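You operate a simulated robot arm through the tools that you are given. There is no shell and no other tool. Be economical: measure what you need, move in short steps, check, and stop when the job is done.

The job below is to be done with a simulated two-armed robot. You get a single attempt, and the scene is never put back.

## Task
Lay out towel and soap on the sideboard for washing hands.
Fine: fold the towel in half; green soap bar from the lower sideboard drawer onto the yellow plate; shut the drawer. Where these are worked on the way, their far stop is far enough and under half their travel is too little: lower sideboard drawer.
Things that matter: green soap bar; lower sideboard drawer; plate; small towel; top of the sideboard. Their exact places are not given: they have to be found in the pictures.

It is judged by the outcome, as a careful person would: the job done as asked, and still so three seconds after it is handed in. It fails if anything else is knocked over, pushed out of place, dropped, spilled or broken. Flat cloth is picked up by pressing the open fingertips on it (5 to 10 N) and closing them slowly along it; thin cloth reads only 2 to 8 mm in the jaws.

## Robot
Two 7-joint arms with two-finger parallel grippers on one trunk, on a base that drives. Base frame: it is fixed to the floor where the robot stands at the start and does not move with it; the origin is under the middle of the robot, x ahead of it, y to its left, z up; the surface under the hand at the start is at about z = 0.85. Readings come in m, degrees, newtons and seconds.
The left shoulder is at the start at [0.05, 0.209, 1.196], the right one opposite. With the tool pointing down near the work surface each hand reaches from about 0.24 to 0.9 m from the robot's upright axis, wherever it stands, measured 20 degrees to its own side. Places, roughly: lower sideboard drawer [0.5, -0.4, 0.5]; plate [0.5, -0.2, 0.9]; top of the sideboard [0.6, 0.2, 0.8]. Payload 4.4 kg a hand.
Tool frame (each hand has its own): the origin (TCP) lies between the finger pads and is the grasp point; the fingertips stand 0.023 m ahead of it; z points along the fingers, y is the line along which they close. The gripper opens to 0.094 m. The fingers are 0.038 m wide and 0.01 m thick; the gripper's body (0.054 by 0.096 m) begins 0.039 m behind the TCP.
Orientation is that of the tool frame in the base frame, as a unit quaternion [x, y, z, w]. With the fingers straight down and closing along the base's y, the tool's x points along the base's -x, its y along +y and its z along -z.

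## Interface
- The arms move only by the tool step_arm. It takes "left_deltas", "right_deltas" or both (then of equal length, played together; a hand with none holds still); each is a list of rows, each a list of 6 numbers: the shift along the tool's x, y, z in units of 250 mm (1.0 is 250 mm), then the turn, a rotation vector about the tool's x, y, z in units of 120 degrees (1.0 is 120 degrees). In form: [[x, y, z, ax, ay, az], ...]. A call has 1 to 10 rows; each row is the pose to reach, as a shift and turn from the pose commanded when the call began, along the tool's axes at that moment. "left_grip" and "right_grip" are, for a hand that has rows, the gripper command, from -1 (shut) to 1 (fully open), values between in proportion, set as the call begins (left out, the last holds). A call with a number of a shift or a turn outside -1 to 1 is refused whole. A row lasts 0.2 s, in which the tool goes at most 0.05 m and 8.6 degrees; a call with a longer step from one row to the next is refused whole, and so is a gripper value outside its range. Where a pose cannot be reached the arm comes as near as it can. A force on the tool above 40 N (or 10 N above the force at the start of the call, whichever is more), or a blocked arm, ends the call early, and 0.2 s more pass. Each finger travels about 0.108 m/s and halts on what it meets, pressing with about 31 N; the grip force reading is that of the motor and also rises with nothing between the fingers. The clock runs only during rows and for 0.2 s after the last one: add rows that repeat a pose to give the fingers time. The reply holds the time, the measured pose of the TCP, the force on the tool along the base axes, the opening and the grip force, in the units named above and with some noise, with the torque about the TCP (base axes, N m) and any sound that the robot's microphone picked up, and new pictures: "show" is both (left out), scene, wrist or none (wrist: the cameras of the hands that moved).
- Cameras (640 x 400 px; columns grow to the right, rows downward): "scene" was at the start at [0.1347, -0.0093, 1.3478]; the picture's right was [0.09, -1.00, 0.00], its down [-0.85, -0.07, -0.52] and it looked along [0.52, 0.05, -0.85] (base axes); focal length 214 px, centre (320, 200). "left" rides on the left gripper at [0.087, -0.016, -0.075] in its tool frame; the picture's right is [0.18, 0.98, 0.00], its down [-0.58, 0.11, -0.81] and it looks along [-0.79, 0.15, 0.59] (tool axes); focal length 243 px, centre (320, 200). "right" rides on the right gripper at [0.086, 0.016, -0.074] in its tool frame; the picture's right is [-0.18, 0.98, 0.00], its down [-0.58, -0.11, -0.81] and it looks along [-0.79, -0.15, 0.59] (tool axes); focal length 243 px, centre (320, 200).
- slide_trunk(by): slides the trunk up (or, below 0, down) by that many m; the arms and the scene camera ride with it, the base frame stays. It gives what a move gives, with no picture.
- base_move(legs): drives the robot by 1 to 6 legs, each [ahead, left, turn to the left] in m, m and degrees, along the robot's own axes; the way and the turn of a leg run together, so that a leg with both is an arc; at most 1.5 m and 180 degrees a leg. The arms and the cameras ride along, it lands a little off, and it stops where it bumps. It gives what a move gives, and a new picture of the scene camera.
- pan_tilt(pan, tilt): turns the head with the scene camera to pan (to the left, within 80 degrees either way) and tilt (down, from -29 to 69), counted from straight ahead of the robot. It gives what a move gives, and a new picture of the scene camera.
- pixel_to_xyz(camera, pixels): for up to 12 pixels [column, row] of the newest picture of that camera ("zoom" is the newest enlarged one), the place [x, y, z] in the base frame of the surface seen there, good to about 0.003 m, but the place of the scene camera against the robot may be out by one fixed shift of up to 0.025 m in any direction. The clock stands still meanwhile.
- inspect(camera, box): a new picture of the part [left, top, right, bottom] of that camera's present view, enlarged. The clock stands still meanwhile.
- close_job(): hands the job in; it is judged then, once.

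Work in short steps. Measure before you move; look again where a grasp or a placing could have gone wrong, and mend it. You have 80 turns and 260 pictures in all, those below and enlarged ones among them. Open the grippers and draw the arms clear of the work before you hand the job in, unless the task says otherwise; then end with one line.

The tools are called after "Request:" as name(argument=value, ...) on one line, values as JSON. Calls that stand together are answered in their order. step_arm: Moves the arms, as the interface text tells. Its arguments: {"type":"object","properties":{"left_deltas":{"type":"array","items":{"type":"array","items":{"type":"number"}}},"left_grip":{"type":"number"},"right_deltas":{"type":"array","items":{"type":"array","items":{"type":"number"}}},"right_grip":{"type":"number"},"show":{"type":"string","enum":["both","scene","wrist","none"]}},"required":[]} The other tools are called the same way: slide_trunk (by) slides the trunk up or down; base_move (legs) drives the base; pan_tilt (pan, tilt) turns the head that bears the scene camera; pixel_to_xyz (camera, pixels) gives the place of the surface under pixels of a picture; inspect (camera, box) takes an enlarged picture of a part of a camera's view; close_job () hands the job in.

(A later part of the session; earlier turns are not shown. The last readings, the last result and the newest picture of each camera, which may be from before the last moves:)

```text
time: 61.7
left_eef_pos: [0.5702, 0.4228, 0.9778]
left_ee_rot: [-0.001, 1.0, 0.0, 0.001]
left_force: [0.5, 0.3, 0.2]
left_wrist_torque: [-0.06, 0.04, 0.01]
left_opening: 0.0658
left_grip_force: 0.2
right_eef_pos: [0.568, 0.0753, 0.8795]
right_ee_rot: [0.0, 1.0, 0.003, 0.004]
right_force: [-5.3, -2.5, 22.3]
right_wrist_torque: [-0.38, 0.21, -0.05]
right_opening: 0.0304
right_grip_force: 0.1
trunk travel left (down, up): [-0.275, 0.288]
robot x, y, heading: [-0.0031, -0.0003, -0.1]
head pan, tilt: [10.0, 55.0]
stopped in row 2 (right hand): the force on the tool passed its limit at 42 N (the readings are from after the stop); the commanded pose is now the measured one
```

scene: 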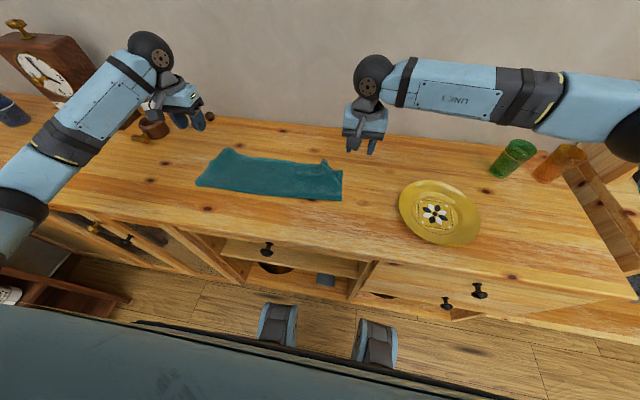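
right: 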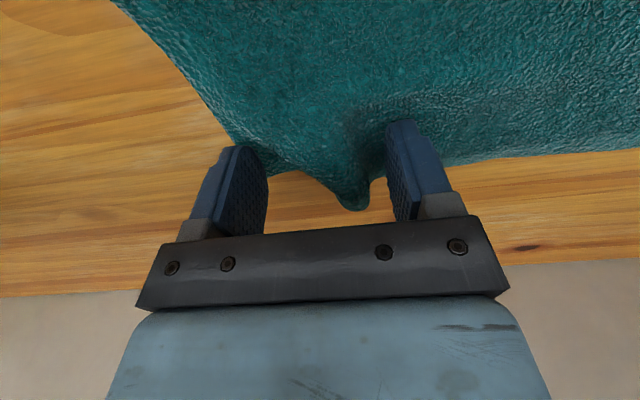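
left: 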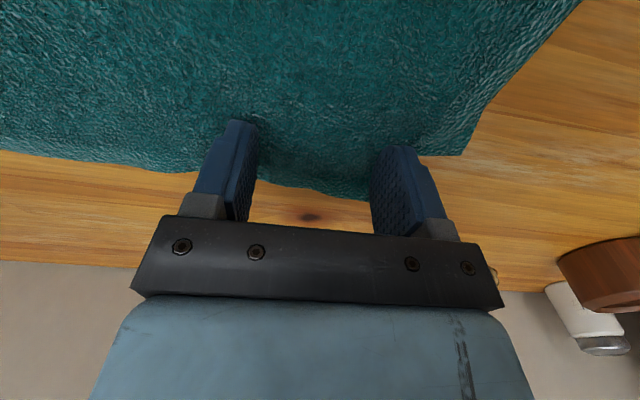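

Too much force (22 N); I ease 1.5 mm and open the right fingers outward.

Request:
step_arm(right_deltas=[[0, 0, -0.004, 0, 0, 0], [0, 0, -0.004, 0, 0, 0]], right_grip=0.1, show="none")

Request:
step_arm(right_deltas=[[0, 0, 0.002, 0, 0, 0], [0, 0, 0.002, 0, 0, 0], [0, 0, -0.1, 0, 0, 0], [0, 0, -0.25, 0, 0, 0], [0, -0.15, -0.35, 0, 0, 0], [0, -0.33, -0.4, 0, 0, 0]], right_grip=0.5, show="scene")

Request:
inspect(camera="scene", box=[170, 110, 370, 235])

```text
time: 62.3
left_eef_pos: [0.57, 0.4255, 0.9781]
left_ee_rot: [0.0, 1.0, -0.001, 0.001]
left_force: [-0.5, -0.2, 0.1]
left_wrist_torque: [-0.05, 0.02, 0.01]
left_opening: 0.0658
left_grip_force: 0.0
right_eef_pos: [0.5664, 0.0747, 0.8804]
right_ee_rot: [0.0, 1.0, 0.002, 0.003]
right_force: [1.5, 7.2, 24.5]
right_wrist_torque: [-0.24, 0.05, -0.03]
right_opening: 0.0464
right_grip_force: 0.0
trunk travel left (down, up): [-0.275, 0.288]
robot x, y, heading: [0.0033, -0.0017, -0.2]
head pan, tilt: [10.0, 55.0]
```

```text
time: 63.7
left_eef_pos: [0.5706, 0.4226, 0.978]
left_ee_rot: [-0.001, 1.0, 0.0, -0.001]
left_force: [-0.7, -0.3, 0.0]
left_wrist_torque: [0.01, -0.01, 0.02]
left_opening: 0.0658
left_grip_force: 0.0
right_eef_pos: [0.566, -0.0107, 0.9801]
right_ee_rot: [0.0, 1.0, 0.002, 0.002]
right_force: [-0.5, 0.7, 0.7]
right_wrist_torque: [-0.03, -0.01, -0.04]
right_opening: 0.0704
right_grip_force: 0.2
trunk travel left (down, up): [-0.275, 0.288]
robot x, y, heading: [0.0017, -0.0005, -0.1]
head pan, tilt: [10.0, 55.0]
```

scene: 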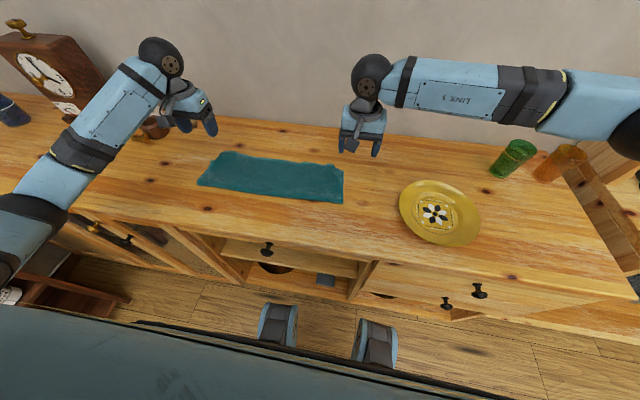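

```text
3.20 times, centred on (270, 172) of scene
```

zoom: 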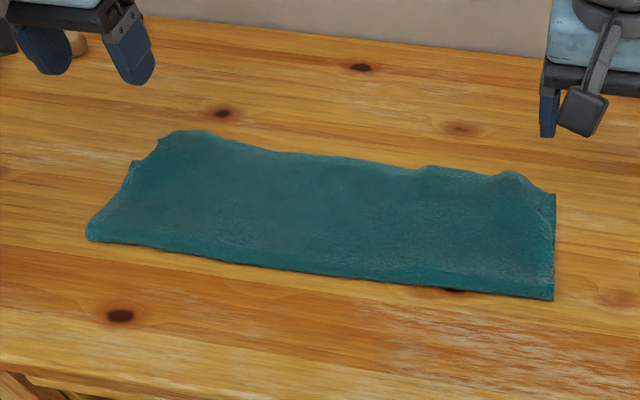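

The towel is neatly folded in half now. Next the drawer: I back the base off 0.5 m (hands clear above the top), then look at the sideboard front.

Request:
base_move(legs=[[-0.5, 0, 0]])

Request:
slide_trunk(by=-0.25)

Request:
pan_tilt(pan=-20, tilt=35)

```text
time: 66.7
left_eef_pos: [0.0753, 0.4216, 0.9774]
left_ee_rot: [0.003, 1.0, 0.0, 0.0]
left_force: [0.4, -0.4, -0.3]
left_wrist_torque: [-0.01, -0.04, 0.0]
left_opening: 0.0656
left_grip_force: 0.0
right_eef_pos: [0.0686, -0.0115, 0.9788]
right_ee_rot: [0.003, 1.0, 0.002, 0.002]
right_force: [-0.4, 0.2, 0.6]
right_wrist_torque: [0.0, -0.04, -0.01]
right_opening: 0.0707
right_grip_force: 0.1
trunk travel left (down, up): [-0.275, 0.288]
robot x, y, heading: [-0.494, -0.0005, -0.1]
head pan, tilt: [10.0, 55.0]
```

scene: 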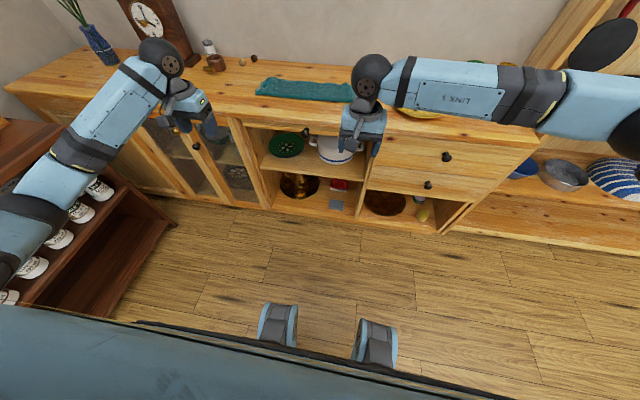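

```text
time: 69.3
left_eef_pos: [0.0766, 0.4218, 0.7268]
left_ee_rot: [0.003, 1.0, 0.001, 0.0]
left_force: [0.0, 0.3, -0.6]
left_wrist_torque: [0.03, -0.01, 0.01]
left_opening: 0.0659
left_grip_force: 0.2
right_eef_pos: [0.0683, -0.0121, 0.7289]
right_ee_rot: [0.003, 1.0, 0.001, 0.002]
right_force: [0.1, -0.3, 0.4]
right_wrist_torque: [-0.03, 0.02, -0.03]
right_opening: 0.0701
right_grip_force: 0.1
trunk travel left (down, up): [-0.025, 0.538]
robot x, y, heading: [-0.4981, -0.0, -0.4]
head pan, tilt: [10.0, 55.0]
```

```text
time: 70.2
left_eef_pos: [0.0769, 0.4218, 0.7283]
left_ee_rot: [0.002, 1.0, 0.0, 0.0]
left_force: [0.5, 0.1, -0.4]
left_wrist_torque: [-0.05, 0.0, -0.01]
left_opening: 0.066
left_grip_force: 0.1
right_eef_pos: [0.0689, -0.0117, 0.7281]
right_ee_rot: [0.003, 1.0, 0.002, 0.001]
right_force: [-0.1, 0.0, 0.1]
right_wrist_torque: [-0.03, 0.05, 0.01]
right_opening: 0.0705
right_grip_force: 0.2
trunk travel left (down, up): [-0.025, 0.538]
robot x, y, heading: [-0.4973, 0.0014, -0.3]
head pan, tilt: [-20.0, 35.0]
```

scene: 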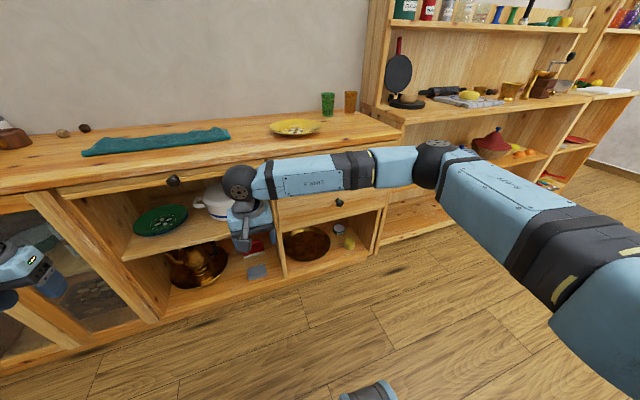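

The lower drawer's knob is at (340,202), partly screened by the right arm. I measure it and the drawer front.

Request:
pixel_to_xyz(camera="scene", pixels=[[340, 202], [336, 200], [345, 206], [300, 205], [370, 198], [300, 220], [372, 207], [280, 205], [284, 215], [388, 190]])

Request:
inspect(camera="scene", box=[240, 120, 420, 232])

```text
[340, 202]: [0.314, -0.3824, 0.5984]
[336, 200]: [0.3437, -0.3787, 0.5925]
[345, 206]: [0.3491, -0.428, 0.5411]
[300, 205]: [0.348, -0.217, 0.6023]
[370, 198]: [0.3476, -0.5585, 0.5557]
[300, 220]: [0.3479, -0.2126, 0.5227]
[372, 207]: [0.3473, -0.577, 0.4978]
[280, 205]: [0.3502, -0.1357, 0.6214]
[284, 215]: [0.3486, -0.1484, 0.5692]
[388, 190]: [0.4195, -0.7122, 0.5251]
```

```text
3.56 times, centred on (330, 176) of scene
```

zoom: 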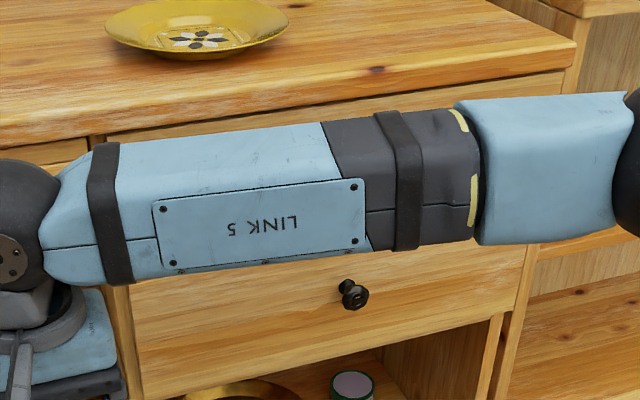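

Front face is at x≈0.35 and the knob at about (0.32, -0.367, 0.586). I swing the right hand aside and start pitching it to point forward.

Request:
step_arm(right_deltas=[[0, -0.1, 0.02, 0, -0.07, 0], [0, -0.2, 0.05, 0, -0.14, 0], [0, -0.3, 0.08, 0, -0.21, 0], [0, -0.4, 0.11, 0, -0.28, 0], [0, -0.5, 0.14, 0, -0.35, 0], [0, -0.6, 0.17, 0, -0.42, 0], [0, -0.7, 0.2, 0, -0.49, 0], [0, -0.8, 0.22, 0, -0.56, 0], [0, -0.9, 0.24, 0, -0.63, 0], [0, -1.0, 0.24, 0, -0.7, 0]], right_grip=0, show="both")

```text
time: 72.4
left_eef_pos: [0.0763, 0.4219, 0.7275]
left_ee_rot: [0.003, 1.0, -0.001, -0.001]
left_force: [-0.2, -0.6, 0.5]
left_wrist_torque: [-0.01, -0.04, 0.02]
left_opening: 0.0657
left_grip_force: 0.0
right_eef_pos: [0.063, -0.1177, 0.7522]
right_ee_rot: [0.023, 0.751, -0.023, 0.659]
right_force: [0.2, 0.9, 0.9]
right_wrist_torque: [0.0, 0.01, -0.01]
right_opening: 0.047
right_grip_force: 0.1
right hand out of reach, approached as far as the arm can: row 7, 8, 9, 10
trunk travel left (down, up): [-0.025, 0.538]
robot x, y, heading: [-0.5002, 0.0003, -0.4]
head pan, tilt: [-20.0, 35.0]
```

scene: 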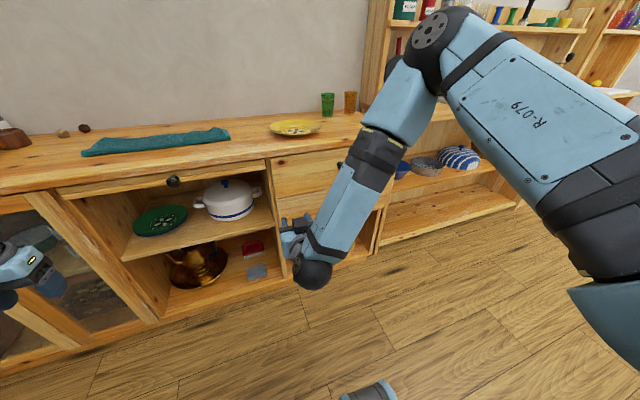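
right: 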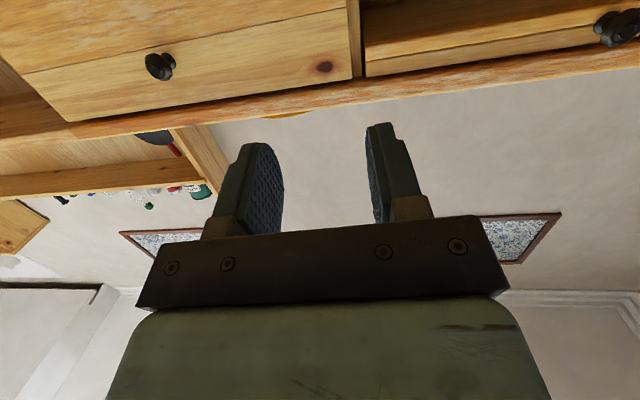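

The forward-pointing pose stalls sideways at y=-0.12. A ~50° downward-forward tilt is enough for the knob, so I turn back 32° while moving to about (0.15, -0.36, 0.62).

Request:
step_arm(right_deltas=[[0.06, -0.12, 0.05, 0, 0.045, 0], [0.12, -0.24, 0.1, 0, 0.09, 0], [0.18, -0.36, 0.155, 0, 0.135, 0], [0.24, -0.485, 0.206, 0, 0.18, 0], [0.3, -0.61, 0.26, 0, 0.225, 0], [0.36, -0.73, 0.31, 0, 0.27, 0], [0.42, -0.85, 0.36, 0, 0.27, 0], [0.478, -0.97, 0.413, 0, 0.27, 0]], show="both")

```text
time: 74.2
left_eef_pos: [0.0762, 0.4207, 0.7276]
left_ee_rot: [0.003, 1.0, 0.001, -0.001]
left_force: [0.1, 0.2, 0.9]
left_wrist_torque: [0.02, -0.02, 0.0]
left_opening: 0.0656
left_grip_force: 0.0
right_eef_pos: [0.1329, -0.3676, 0.6187]
right_ee_rot: [0.028, 0.906, -0.016, 0.422]
right_force: [0.2, -0.3, 0.3]
right_wrist_torque: [0.04, 0.04, -0.02]
right_opening: 0.047
right_grip_force: 0.1
right hand out of reach, approached as far as the arm can: row 1, 2, 3, 4, 5
trunk travel left (down, up): [-0.025, 0.538]
robot x, y, heading: [-0.4971, 0.0009, -0.5]
head pan, tilt: [-20.0, 35.0]
```

scene: 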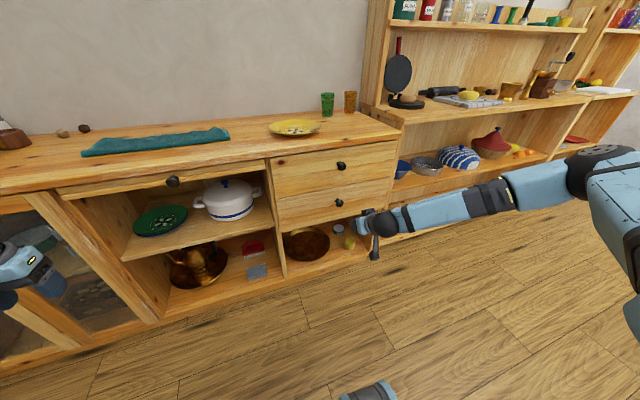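
right: 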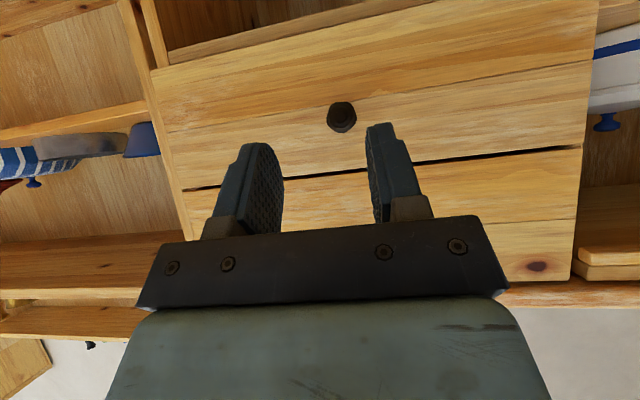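

The arm reached it; φ≈50° with the knob at right-camera (341,117). I measure the knob precisely.

Request:
pixel_to_xyz(camera="right", pixels=[[341, 114], [341, 120], [330, 117], [354, 117], [310, 115], [400, 105], [341, 90], [250, 178], [440, 158]])

Request:
inspect(camera="right", box=[260, 60, 420, 160])

```text
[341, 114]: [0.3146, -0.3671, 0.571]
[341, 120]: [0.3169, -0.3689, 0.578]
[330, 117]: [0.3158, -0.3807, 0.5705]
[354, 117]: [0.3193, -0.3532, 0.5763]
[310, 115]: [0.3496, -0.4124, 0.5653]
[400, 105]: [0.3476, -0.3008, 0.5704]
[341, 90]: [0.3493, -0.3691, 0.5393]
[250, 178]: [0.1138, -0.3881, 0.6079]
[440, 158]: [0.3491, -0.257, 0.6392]
```

```text
4.00 times, centred on (340, 110) of right
```

zoom: 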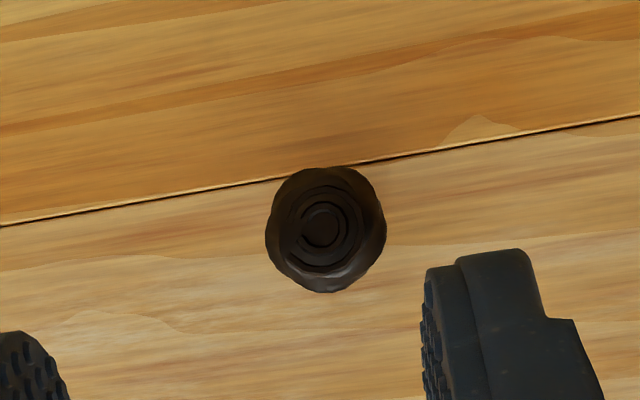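

Knob head: centre ≈(0.317,-0.367,0.575), 28 mm wide. I move the TCP to (0.314,-0.367,0.577), the fingers straddling the knob.

Request:
step_arm(right_deltas=[[-0.06, 0.01, 0.12, 0, 0, 0], [-0.12, 0.02, 0.24, 0, 0, 0], [-0.18, 0.03, 0.36, 0, 0, 0], [-0.24, 0.04, 0.48, 0, 0, 0], [-0.29, 0.05, 0.58, 0, 0, 0], [-0.336, 0.05, 0.655, 0, 0, 0]], show="both")

```text
time: 75.6
left_eef_pos: [0.077, 0.4218, 0.7281]
left_ee_rot: [0.003, 1.0, 0.0, 0.0]
left_force: [-0.1, -0.5, -0.2]
left_wrist_torque: [-0.01, 0.02, 0.0]
left_opening: 0.0657
left_grip_force: 0.0
right_eef_pos: [0.3125, -0.3634, 0.5745]
right_ee_rot: [0.028, 0.906, -0.015, 0.422]
right_force: [0.0, -0.2, 0.7]
right_wrist_torque: [-0.01, -0.01, 0.0]
right_opening: 0.0469
right_grip_force: 0.1
trunk travel left (down, up): [-0.025, 0.538]
robot x, y, heading: [-0.4929, 0.0001, -0.6]
head pan, tilt: [-20.0, 35.0]
```

scene: 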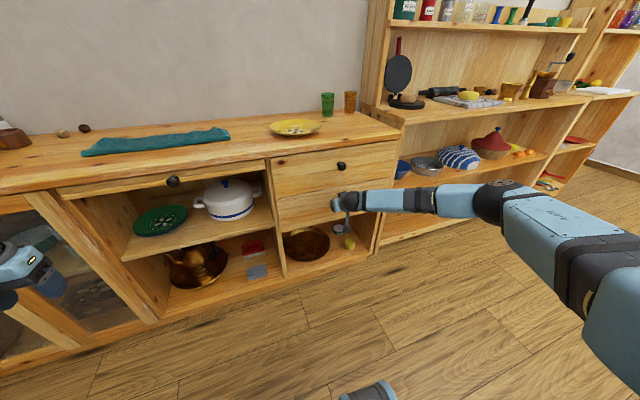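
right: 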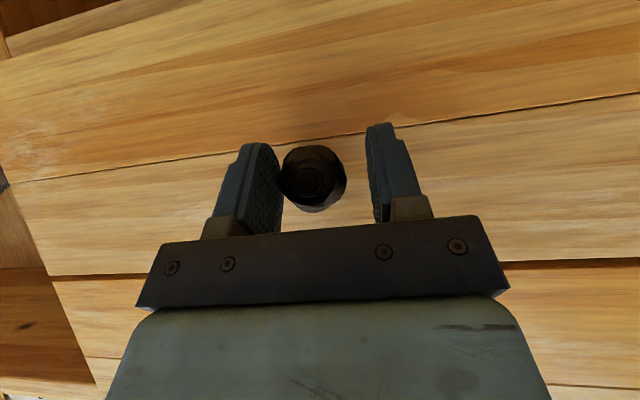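

The knob is between the fingers; I shift 4 mm to -y and close on it.

Request:
step_arm(right_deltas=[[0, -0.018, 0, 0, 0, 0], [0, -0.018, 0.01, 0, 0, 0]], show="none")

Request:
step_arm(right_deltas=[[0, 0, 0, 0, 0, 0], [0, 0, 0, 0, 0, 0], [0, 0, 0, 0, 0, 0]], right_grip=-1, show="wrist")

```text
time: 76.2
left_eef_pos: [0.0767, 0.4205, 0.7273]
left_ee_rot: [0.002, 1.0, -0.001, -0.001]
left_force: [0.2, 0.3, 0.8]
left_wrist_torque: [0.0, 0.02, 0.01]
left_opening: 0.0656
left_grip_force: 0.1
right_eef_pos: [0.3147, -0.367, 0.5734]
right_ee_rot: [0.028, 0.906, -0.015, 0.422]
right_force: [0.3, 0.5, -0.4]
right_wrist_torque: [0.03, -0.01, -0.01]
right_opening: 0.047
right_grip_force: 0.1
trunk travel left (down, up): [-0.025, 0.538]
robot x, y, heading: [-0.4996, 0.0012, -0.2]
head pan, tilt: [-20.0, 35.0]
```

```text
time: 77.0
left_eef_pos: [0.0767, 0.4213, 0.7285]
left_ee_rot: [0.004, 1.0, 0.0, 0.0]
left_force: [0.1, -0.5, -0.4]
left_wrist_torque: [0.04, 0.03, -0.02]
left_opening: 0.0659
left_grip_force: 0.0
right_eef_pos: [0.314, -0.3686, 0.5731]
right_ee_rot: [0.029, 0.906, -0.016, 0.421]
right_force: [1.3, -12.8, 1.2]
right_wrist_torque: [-0.14, 0.03, 0.4]
right_opening: 0.0349
right_grip_force: 45.1
trunk travel left (down, up): [-0.025, 0.538]
robot x, y, heading: [-0.4997, 0.0035, -0.2]
head pan, tilt: [-20.0, 35.0]
```

right: 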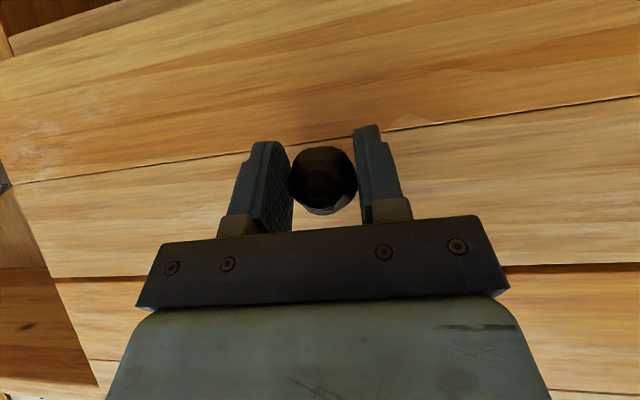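

The knob is held (35 mm). I pull straight back along -x by 0.25 m.

Request:
step_arm(right_deltas=[[0.04, -0.008, -0.048, 0, 0, 0], [0.1, -0.012, -0.12, 0, 0, 0], [0.18, -0.02, -0.214, 0, 0, 0], [0.26, -0.03, -0.31, 0, 0, 0], [0.34, -0.038, -0.405, 0, 0, 0], [0.42, -0.046, -0.5, 0, 0, 0], [0.5, -0.054, -0.595, 0, 0, 0], [0.58, -0.062, -0.69, 0, 0, 0], [0.642, -0.068, -0.764, 0, 0, 0]], show="both")

```text
time: 78.5
left_eef_pos: [0.0763, 0.4213, 0.7279]
left_ee_rot: [0.003, 1.0, 0.0, 0.0]
left_force: [0.6, -0.7, -0.4]
left_wrist_torque: [-0.02, -0.03, -0.02]
left_opening: 0.066
left_grip_force: 0.0
right_eef_pos: [0.1583, -0.3692, 0.574]
right_ee_rot: [0.022, 0.907, -0.017, 0.42]
right_force: [-2.4, -2.6, -2.9]
right_wrist_torque: [0.3, -0.97, 0.36]
right_opening: 0.0352
right_grip_force: 44.8
right hand out of reach, approached as far as the arm can: row 6, 7
trunk travel left (down, up): [-0.025, 0.538]
robot x, y, heading: [-0.4972, 0.001, -0.4]
head pan, tilt: [-20.0, 35.0]
stopped in row 7 (right hand): the force on the tool passed its limit at 56 N (the readings are from after the stop); the commanded pose is now the measured one
```

scene: 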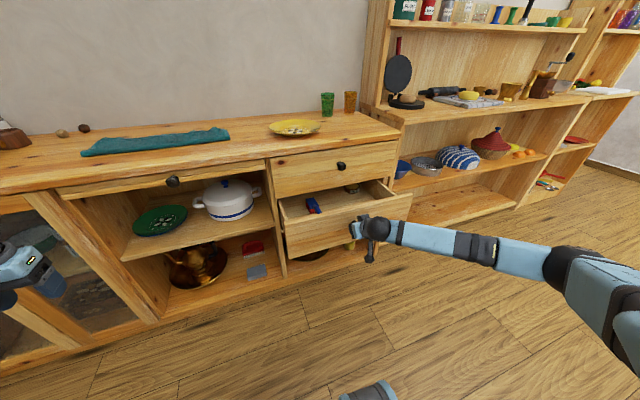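
right: 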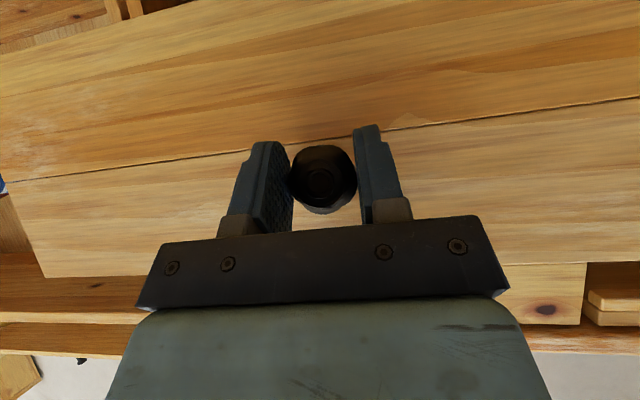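

The drawer is out 16 cm; the arm ran out of reach, so I pull further by driving the base back 0.1 m while holding the knob.

Request:
base_move(legs=[[-0.1, 0, 0]])

Request:
inspect(camera="scene", box=[240, 150, 440, 275])

```text
time: 79.7
left_eef_pos: [-0.0252, 0.422, 0.7284]
left_ee_rot: [0.002, 1.0, 0.001, 0.0]
left_force: [-0.7, -1.8, 0.4]
left_wrist_torque: [0.02, -0.02, -0.02]
left_opening: 0.0659
left_grip_force: 0.1
right_eef_pos: [0.0586, -0.3688, 0.5739]
right_ee_rot: [0.021, 0.907, -0.016, 0.421]
right_force: [-2.7, -16.8, -4.1]
right_wrist_torque: [-0.12, 0.37, 0.27]
right_opening: 0.0348
right_grip_force: 45.3
trunk travel left (down, up): [-0.025, 0.538]
robot x, y, heading: [-0.5981, -0.0003, -0.3]
head pan, tilt: [-20.0, 35.0]
```

scene: 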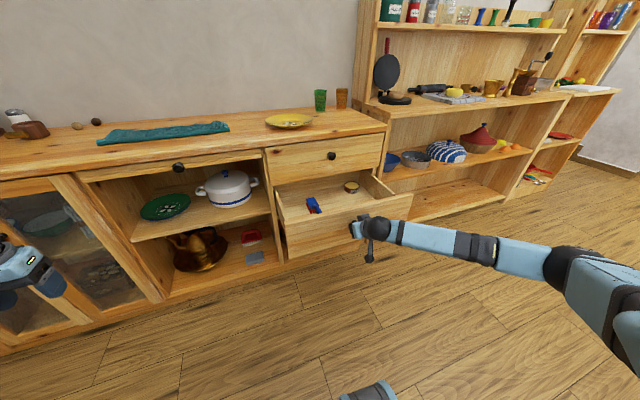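

```text
3.20 times, centred on (340, 212) of scene
```

zoom: 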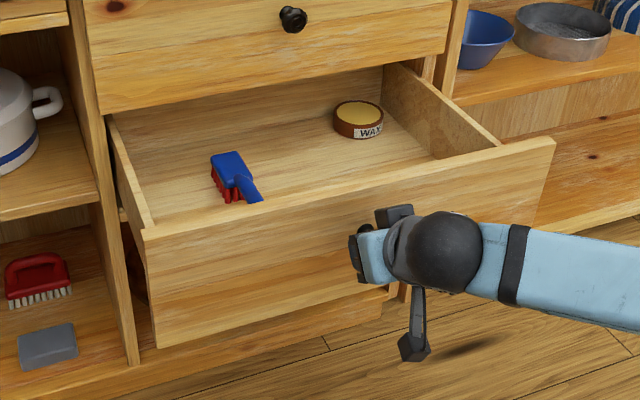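

The drawer is 25 cm out; a brush and a wax tin show, the soap must be hidden behind the front panel. I release the knob, back off, rise and turn the hand down to look in with its camera.

Request:
step_arm(right_deltas=[[0, 0, 0, 0, 0, 0], [0, 0, 0, 0, 0, 0], [0, 0, -0.16, 0, 0, 0], [0, 0, -0.32, 0, 0, 0], [-0.1, 0, -0.41, 0, 0.07, 0], [-0.2, 0, -0.49, 0, 0.14, 0], [-0.3, 0, -0.58, 0, 0.21, 0], [-0.41, 0, -0.66, 0, 0.28, 0], [-0.51, 0, -0.75, 0, 0.35, 0], [-0.613, 0, -0.834, 0, 0.417, 0]], right_grip=0.3, show="both")

Request:
slide_trunk(by=0.2)

Request:
pan_tilt(pan=-28, tilt=48)

Request:
inspect(camera="right", box=[0, 0, 640, 400])

```text
time: 81.9
left_eef_pos: [-0.0261, 0.4222, 0.7283]
left_ee_rot: [0.002, 1.0, -0.001, -0.001]
left_force: [0.2, 0.0, 0.2]
left_wrist_torque: [0.02, -0.01, -0.03]
left_opening: 0.0659
left_grip_force: 0.1
right_eef_pos: [-0.0, -0.3637, 0.8265]
right_ee_rot: [0.026, 1.0, -0.007, -0.003]
right_force: [-0.7, -0.1, -0.5]
right_wrist_torque: [-0.02, -0.03, 0.02]
right_opening: 0.0613
right_grip_force: 0.0
trunk travel left (down, up): [-0.025, 0.538]
robot x, y, heading: [-0.5937, 0.0017, -0.3]
head pan, tilt: [-20.0, 35.0]
```

scene: 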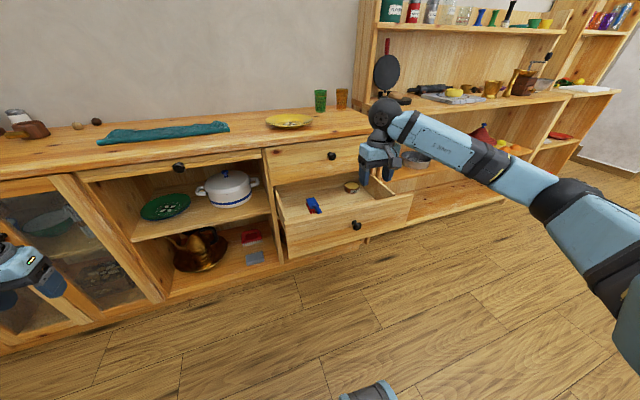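
right: 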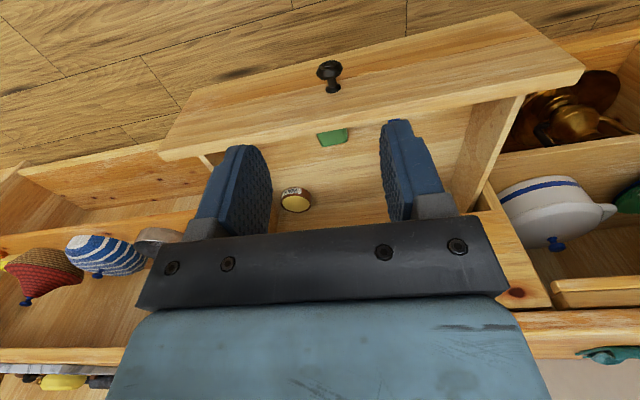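

```text
time: 84.1
left_eef_pos: [-0.0253, 0.4235, 0.927]
left_ee_rot: [0.003, 1.0, 0.0, 0.001]
left_force: [0.2, 0.0, 0.1]
left_wrist_torque: [0.02, 0.03, 0.01]
left_opening: 0.0656
left_grip_force: 0.0
right_eef_pos: [0.0002, -0.3626, 1.0259]
right_ee_rot: [0.027, 1.0, -0.005, -0.003]
right_force: [0.1, -0.5, -0.8]
right_wrist_torque: [0.01, 0.04, 0.01]
right_opening: 0.061
right_grip_force: 0.1
trunk travel left (down, up): [-0.225, 0.338]
robot x, y, heading: [-0.5994, -0.0017, -0.4]
head pan, tilt: [-20.0, 35.0]
```

```text
time: 84.8
left_eef_pos: [-0.0235, 0.4215, 0.9277]
left_ee_rot: [0.003, 1.0, 0.0, 0.0]
left_force: [0.3, -0.4, -0.2]
left_wrist_torque: [0.0, 0.01, 0.0]
left_opening: 0.0657
left_grip_force: 0.1
right_eef_pos: [-0.0006, -0.3631, 1.0256]
right_ee_rot: [0.026, 1.0, -0.007, -0.002]
right_force: [-0.2, -0.2, 0.4]
right_wrist_torque: [-0.01, -0.01, 0.0]
right_opening: 0.0609
right_grip_force: 0.1
trunk travel left (down, up): [-0.225, 0.338]
robot x, y, heading: [-0.603, 0.0004, -0.4]
head pan, tilt: [-28.0, 48.0]
```

scene: 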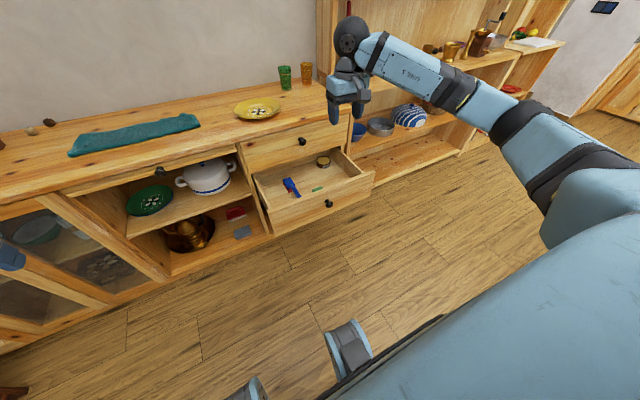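

```text
1.00 times, centred on (320, 200) of right (not enlarged: the box is as wide or as high as the picture)
```

zoom: 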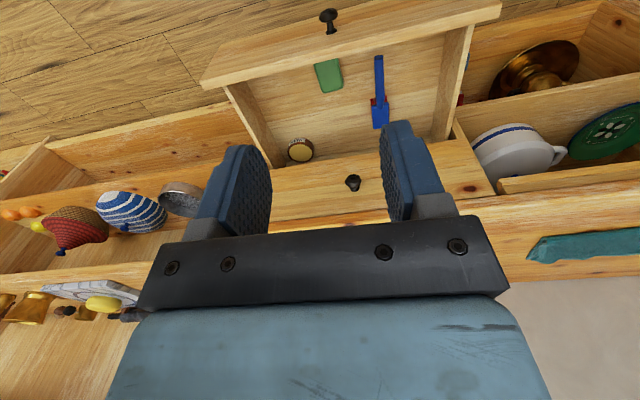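

The green soap bar is visible at right-camera (328,75), behind the front panel. I measure it and its surroundings.

Request:
pixel_to_xyz(camera="right", pixels=[[328, 75], [317, 67], [337, 62], [341, 87], [324, 91], [300, 95], [375, 60], [375, 95], [320, 55], [330, 35], [290, 60], [440, 60]])

Request:
pixel_to_xyz(camera="scene", pixels=[[258, 108], [252, 100], [318, 189]])

Request:
inspect(camera="right", box=[220, 0, 460, 150])

```text
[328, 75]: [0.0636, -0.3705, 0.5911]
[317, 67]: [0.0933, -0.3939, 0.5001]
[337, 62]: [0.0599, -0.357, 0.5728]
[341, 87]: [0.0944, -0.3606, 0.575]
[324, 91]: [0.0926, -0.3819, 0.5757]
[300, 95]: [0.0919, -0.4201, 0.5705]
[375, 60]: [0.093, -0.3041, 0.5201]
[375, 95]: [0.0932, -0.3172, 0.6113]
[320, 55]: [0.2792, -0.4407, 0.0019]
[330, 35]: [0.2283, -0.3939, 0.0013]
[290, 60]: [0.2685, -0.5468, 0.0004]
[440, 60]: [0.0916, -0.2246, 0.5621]
```

```text
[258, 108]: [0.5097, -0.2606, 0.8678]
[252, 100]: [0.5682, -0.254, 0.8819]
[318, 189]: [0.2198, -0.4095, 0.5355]
```

```text
2.67 times, centred on (340, 75) of right
```

zoom: 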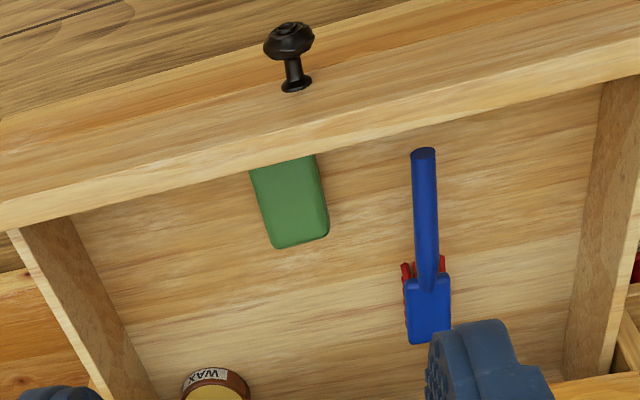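

Those pixels referred to the older picture; I measure in the newest zoom: soap corners (255,170), (312,158), (326,232), (278,245), and floor/brush points.

Request:
pixel_to_xyz(camera="zoom", pixels=[[290, 202], [256, 172], [312, 160], [325, 230], [280, 244], [230, 220], [360, 200], [422, 160], [430, 300], [300, 150], [200, 190], [400, 120]])

```text
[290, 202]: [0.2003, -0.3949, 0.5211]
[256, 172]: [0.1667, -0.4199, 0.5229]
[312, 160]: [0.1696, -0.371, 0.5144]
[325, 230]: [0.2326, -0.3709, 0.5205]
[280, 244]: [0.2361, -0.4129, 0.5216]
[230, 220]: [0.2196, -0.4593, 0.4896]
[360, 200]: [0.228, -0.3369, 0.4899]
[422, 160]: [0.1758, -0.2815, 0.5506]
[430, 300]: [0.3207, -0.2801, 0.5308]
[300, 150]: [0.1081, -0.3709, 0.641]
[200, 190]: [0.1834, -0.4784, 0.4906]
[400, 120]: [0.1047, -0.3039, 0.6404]
```

Soap: top z≈0.521, floor 0.49, x≈0.155–0.236, y -0.42…-0.371. I drive 0.15 m ahead, lower the trunk 0.2 m, and bring the hand above it with a slight tilt so its camera clears the front panel.

Request:
base_move(legs=[[0.15, 0, 0]])

Request:
slide_trunk(by=-0.2)

Request:
step_arm(right_deltas=[[-0.06, -0.035, 0.12, 0, 0.02, 0], [-0.12, -0.07, 0.24, 0, 0.04, 0], [-0.19, -0.1, 0.36, 0, 0.067, 0], [-0.25, -0.135, 0.48, 0, 0.067, 0], [-0.25, -0.135, 0.48, 0, 0.067, 0]], right_grip=0.5, show="wrist")

Request:
inspect(camera="right", box=[200, 0, 480, 175])

```text
time: 86.2
left_eef_pos: [0.1289, 0.4212, 0.9267]
left_ee_rot: [0.002, 1.0, 0.0, 0.0]
left_force: [0.4, 0.9, -0.5]
left_wrist_torque: [-0.01, -0.01, 0.02]
left_opening: 0.0661
left_grip_force: 0.1
right_eef_pos: [0.1524, -0.3644, 1.026]
right_ee_rot: [0.028, 1.0, -0.007, -0.003]
right_force: [-0.2, -0.4, -0.4]
right_wrist_torque: [-0.02, 0.01, 0.01]
right_opening: 0.0611
right_grip_force: 0.0
trunk travel left (down, up): [-0.225, 0.338]
robot x, y, heading: [-0.4448, 0.0025, -0.4]
head pan, tilt: [-28.0, 48.0]
```

scene: 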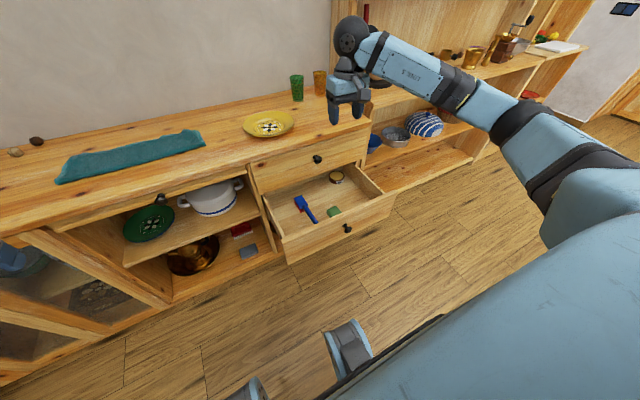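

```text
time: 88.4
left_eef_pos: [0.1279, 0.4213, 0.7278]
left_ee_rot: [0.002, 1.0, 0.0, 0.0]
left_force: [0.4, 0.4, -1.3]
left_wrist_torque: [-0.01, 0.01, -0.04]
left_opening: 0.0659
left_grip_force: 0.1
right_eef_pos: [0.1521, -0.3657, 0.8262]
right_ee_rot: [0.027, 1.0, -0.006, -0.002]
right_force: [0.3, 0.0, 0.2]
right_wrist_torque: [0.03, 0.03, -0.03]
right_opening: 0.061
right_grip_force: 0.1
trunk travel left (down, up): [-0.025, 0.538]
robot x, y, heading: [-0.4449, 0.0068, -0.4]
head pan, tilt: [-28.0, 48.0]
```

```text
time: 89.6
left_eef_pos: [0.1276, 0.4215, 0.7284]
left_ee_rot: [0.002, 1.0, 0.0, 0.0]
left_force: [0.7, 0.7, 1.1]
left_wrist_torque: [0.02, -0.02, 0.0]
left_opening: 0.0661
left_grip_force: 0.0
right_eef_pos: [0.2133, -0.4052, 0.7055]
right_ee_rot: [0.027, 0.997, -0.005, -0.073]
right_force: [0.7, 0.0, 0.9]
right_wrist_torque: [0.01, -0.02, -0.03]
right_opening: 0.0704
right_grip_force: 0.0
trunk travel left (down, up): [-0.025, 0.538]
robot x, y, heading: [-0.4494, 0.0011, -0.4]
head pan, tilt: [-28.0, 48.0]
```

right: 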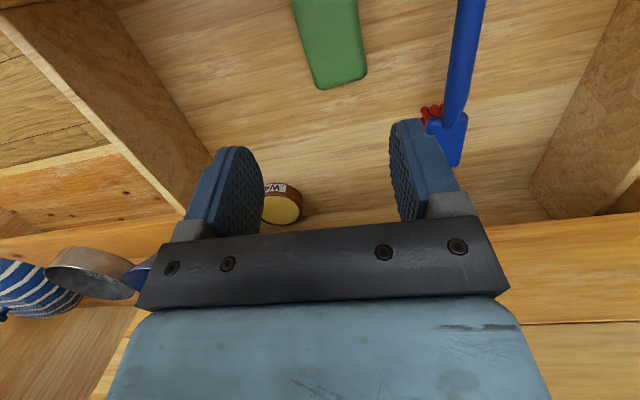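

```text
2.29 times, centred on (340, 88) of right
```

zoom: 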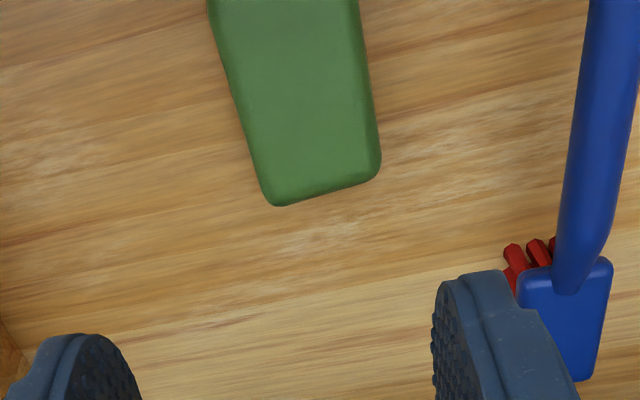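

The prior measurement puts the soap centre at y≈-0.393 for x≈0.213, the hand is at y=-0.405. I descend to z≈0.519, close, and lift in the same turn.

Request:
step_arm(right_deltas=[[-0.018, 0.058, 0.123, 0, 0, 0], [-0.036, 0.058, 0.246, 0, 0, 0], [-0.054, 0.058, 0.37, 0, 0, 0], [-0.072, 0.058, 0.5, 0, 0, 0], [-0.09, 0.058, 0.63, 0, 0, 0], [-0.106, 0.058, 0.738, 0, 0, 0]], show="wrist")

Request:
step_arm(right_deltas=[[0, 0, 0, 0, 0, 0], [0, 0, 0, 0, 0, 0], [0, 0, 0, 0, 0, 0]], right_grip=-1, show="none")

Request:
step_arm(right_deltas=[[0.02, 0, -0.12, 0, 0, 0], [0.04, 0, -0.28, 0, 0, 0], [0.065, 0, -0.44, 0, 0, 0], [0.085, 0, -0.58, 0, 0, 0], [0.105, 0, -0.73, 0, 0, 0], [0.125, 0, -0.87, 0, 0, 0]], show="both")

```text
time: 91.0
left_eef_pos: [0.128, 0.4212, 0.7287]
left_ee_rot: [0.003, 1.0, 0.0, 0.0]
left_force: [1.2, 0.1, -0.3]
left_wrist_torque: [-0.01, 0.02, 0.07]
left_opening: 0.0659
left_grip_force: 0.1
right_eef_pos: [0.2123, -0.3919, 0.5174]
right_ee_rot: [0.028, 0.997, -0.004, -0.072]
right_force: [0.6, 0.0, 0.8]
right_wrist_torque: [0.0, 0.0, -0.02]
right_opening: 0.0706
right_grip_force: 0.0
trunk travel left (down, up): [-0.025, 0.538]
robot x, y, heading: [-0.447, 0.0005, -0.5]
head pan, tilt: [-28.0, 48.0]
```

right: 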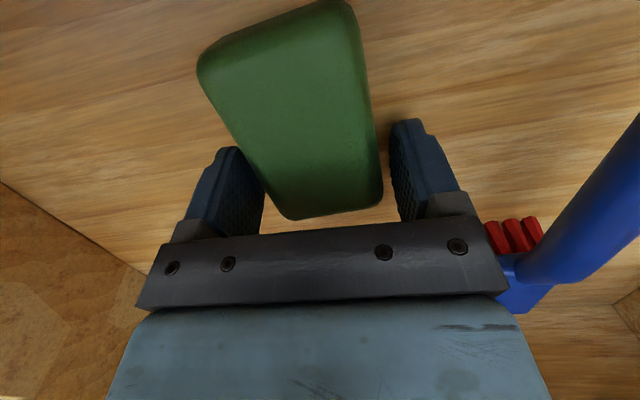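

```text
time: 91.8
left_eef_pos: [0.129, 0.422, 0.7286]
left_ee_rot: [0.002, 1.0, 0.0, 0.0]
left_force: [0.1, 0.5, -0.4]
left_wrist_torque: [-0.03, -0.01, 0.03]
left_opening: 0.0658
left_grip_force: 0.1
right_eef_pos: [0.2115, -0.3918, 0.5199]
right_ee_rot: [0.027, 0.997, -0.004, -0.072]
right_force: [0.5, 0.5, 1.0]
right_wrist_torque: [0.05, -0.07, 0.01]
right_opening: 0.058
right_grip_force: 31.0
trunk travel left (down, up): [-0.025, 0.538]
robot x, y, heading: [-0.4452, 0.0017, -0.3]
head pan, tilt: [-28.0, 48.0]
```

```text
time: 93.2
left_eef_pos: [0.1299, 0.4206, 0.7282]
left_ee_rot: [0.003, 1.0, 0.0, 0.0]
left_force: [0.0, -0.1, 0.4]
left_wrist_torque: [0.0, 0.0, -0.01]
left_opening: 0.0659
left_grip_force: 0.0
right_eef_pos: [0.2124, -0.3865, 0.7385]
right_ee_rot: [0.027, 0.997, -0.005, -0.072]
right_force: [0.4, -0.4, -1.9]
right_wrist_torque: [0.03, -0.04, -0.04]
right_opening: 0.0577
right_grip_force: 31.0
trunk travel left (down, up): [-0.025, 0.538]
robot x, y, heading: [-0.446, -0.0011, -0.6]
head pan, tilt: [-28.0, 48.0]
```

scene: 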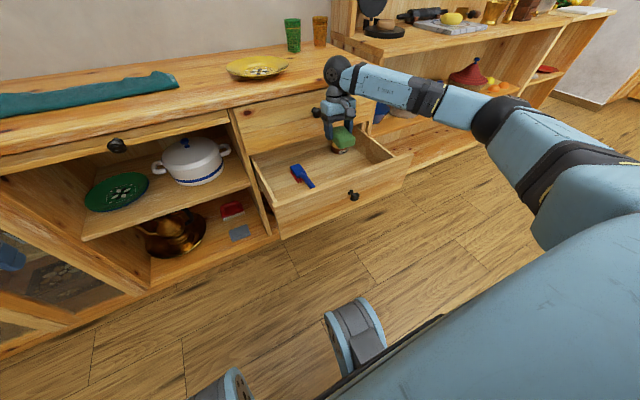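
right: 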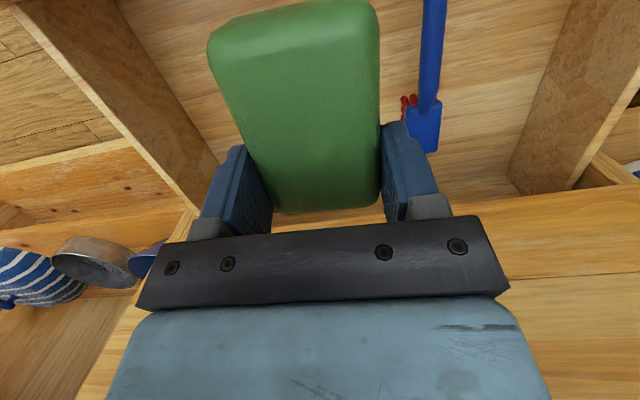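

The soap is held (58 mm). I now pull it clear, raise the trunk 0.33 m, drive 0.14 m ahead and bring it above the plate centre (0.481,-0.238).

Request:
step_arm(right_deltas=[[0.125, -0.006, -0.022, 0, 0, 0], [0.249, -0.013, -0.044, 0, 0, 0]], show="none")

Request:
slide_trunk(by=0.33)

Request:
base_move(legs=[[0.14, 0, 0]])

Request:
step_arm(right_deltas=[[-0.119, 0.092, 0.032, 0, 0, 0], [-0.238, 0.184, 0.064, 0, 0, 0], [-0.357, 0.276, 0.096, 0, 0, 0], [-0.476, 0.368, 0.128, 0, 0, 0], [-0.595, 0.46, 0.16, 0, 0, 0], [-0.714, 0.552, 0.193, 0, 0, 0], [-0.833, 0.644, 0.225, 0, 0, 0]], show="both")

Request:
pixel_to_xyz(camera="right", pixels=[[200, 100], [450, 100], [320, 60], [200, 60], [450, 60], [250, 20], [400, 20], [320, 180]])

```text
time: 93.8
left_eef_pos: [0.1279, 0.4213, 0.7277]
left_ee_rot: [0.003, 1.0, 0.001, -0.001]
left_force: [-0.1, -0.3, -0.6]
left_wrist_torque: [0.0, 0.01, 0.0]
left_opening: 0.0655
left_grip_force: 0.0
right_eef_pos: [0.1522, -0.3877, 0.759]
right_ee_rot: [0.027, 0.997, -0.005, -0.073]
right_force: [-0.3, 0.8, -2.9]
right_wrist_torque: [-0.01, -0.03, -0.02]
right_opening: 0.0576
right_grip_force: 31.1
trunk travel left (down, up): [-0.025, 0.538]
robot x, y, heading: [-0.4442, 0.0025, -0.5]
head pan, tilt: [-28.0, 48.0]
```

```text
time: 97.0
left_eef_pos: [0.1294, 0.4206, 1.0571]
left_ee_rot: [0.002, 1.0, 0.001, -0.001]
left_force: [0.5, -0.4, -0.1]
left_wrist_torque: [0.04, 0.03, 0.03]
left_opening: 0.066
left_grip_force: 0.0
right_eef_pos: [0.1538, -0.3869, 1.0892]
right_ee_rot: [0.028, 0.997, -0.004, -0.072]
right_force: [-0.3, -0.1, -1.5]
right_wrist_torque: [-0.02, -0.05, -0.02]
right_opening: 0.0578
right_grip_force: 30.7
trunk travel left (down, up): [-0.355, 0.208]
robot x, y, heading: [-0.4471, 0.0032, -0.3]
head pan, tilt: [-28.0, 48.0]
```

```text
time: 98.3
left_eef_pos: [0.2683, 0.4197, 1.0576]
left_ee_rot: [0.004, 1.0, 0.001, 0.0]
left_force: [0.8, 1.3, -0.3]
left_wrist_torque: [0.02, 0.0, 0.01]
left_opening: 0.0657
left_grip_force: 0.1
right_eef_pos: [0.291, -0.3898, 1.0884]
right_ee_rot: [0.029, 0.997, -0.004, -0.072]
right_force: [0.7, -0.1, -2.8]
right_wrist_torque: [-0.02, -0.02, -0.01]
right_opening: 0.0577
right_grip_force: 30.7
trunk travel left (down, up): [-0.355, 0.208]
robot x, y, heading: [-0.3092, -0.0, -0.2]
head pan, tilt: [-28.0, 48.0]
```

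scene: 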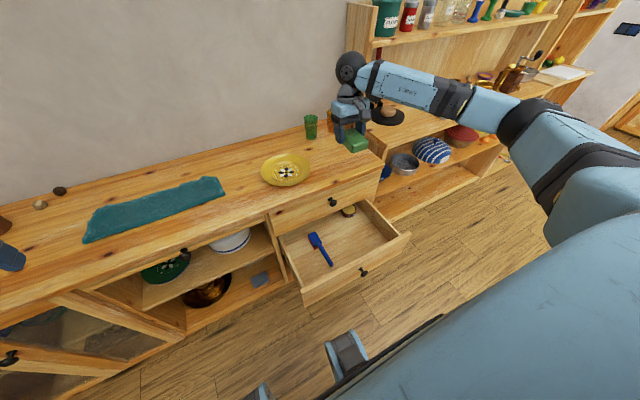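

```text
time: 99.9
left_eef_pos: [0.2683, 0.4209, 1.0564]
left_ee_rot: [0.004, 1.0, 0.0, 0.0]
left_force: [0.2, -0.2, 0.0]
left_wrist_torque: [-0.01, 0.03, 0.03]
left_opening: 0.0657
left_grip_force: 0.1
right_eef_pos: [0.4977, -0.2372, 1.0012]
right_ee_rot: [0.028, 0.997, -0.004, -0.073]
right_force: [0.2, 0.1, -1.9]
right_wrist_torque: [-0.01, -0.04, 0.01]
right_opening: 0.0578
right_grip_force: 31.3
trunk travel left (down, up): [-0.355, 0.208]
robot x, y, heading: [-0.3088, -0.0014, -0.3]
head pan, tilt: [-28.0, 48.0]
```

scene: 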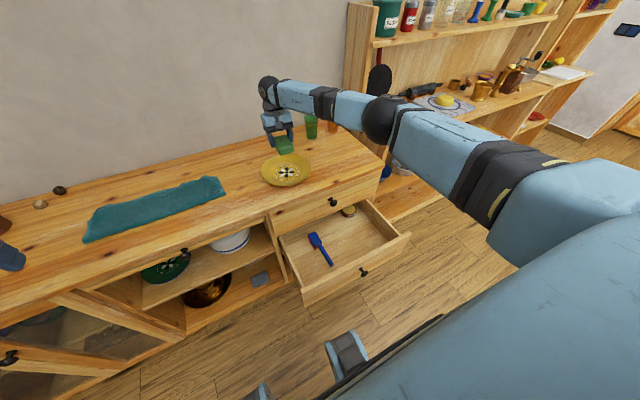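
right: 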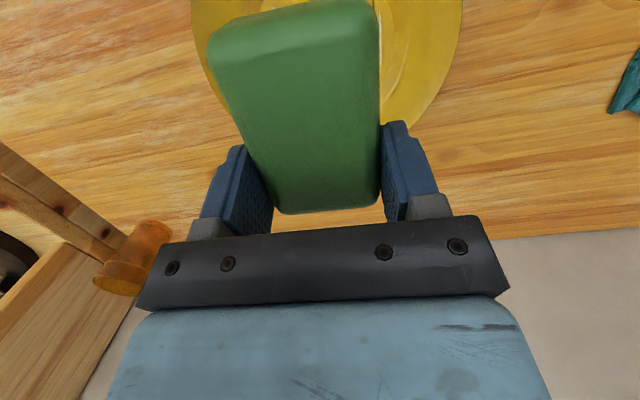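

```text
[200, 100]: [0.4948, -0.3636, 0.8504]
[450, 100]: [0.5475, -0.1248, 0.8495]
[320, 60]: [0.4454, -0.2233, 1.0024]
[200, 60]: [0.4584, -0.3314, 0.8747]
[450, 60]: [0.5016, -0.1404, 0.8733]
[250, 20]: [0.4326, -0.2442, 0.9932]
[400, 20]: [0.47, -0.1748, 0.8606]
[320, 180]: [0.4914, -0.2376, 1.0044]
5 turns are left
```

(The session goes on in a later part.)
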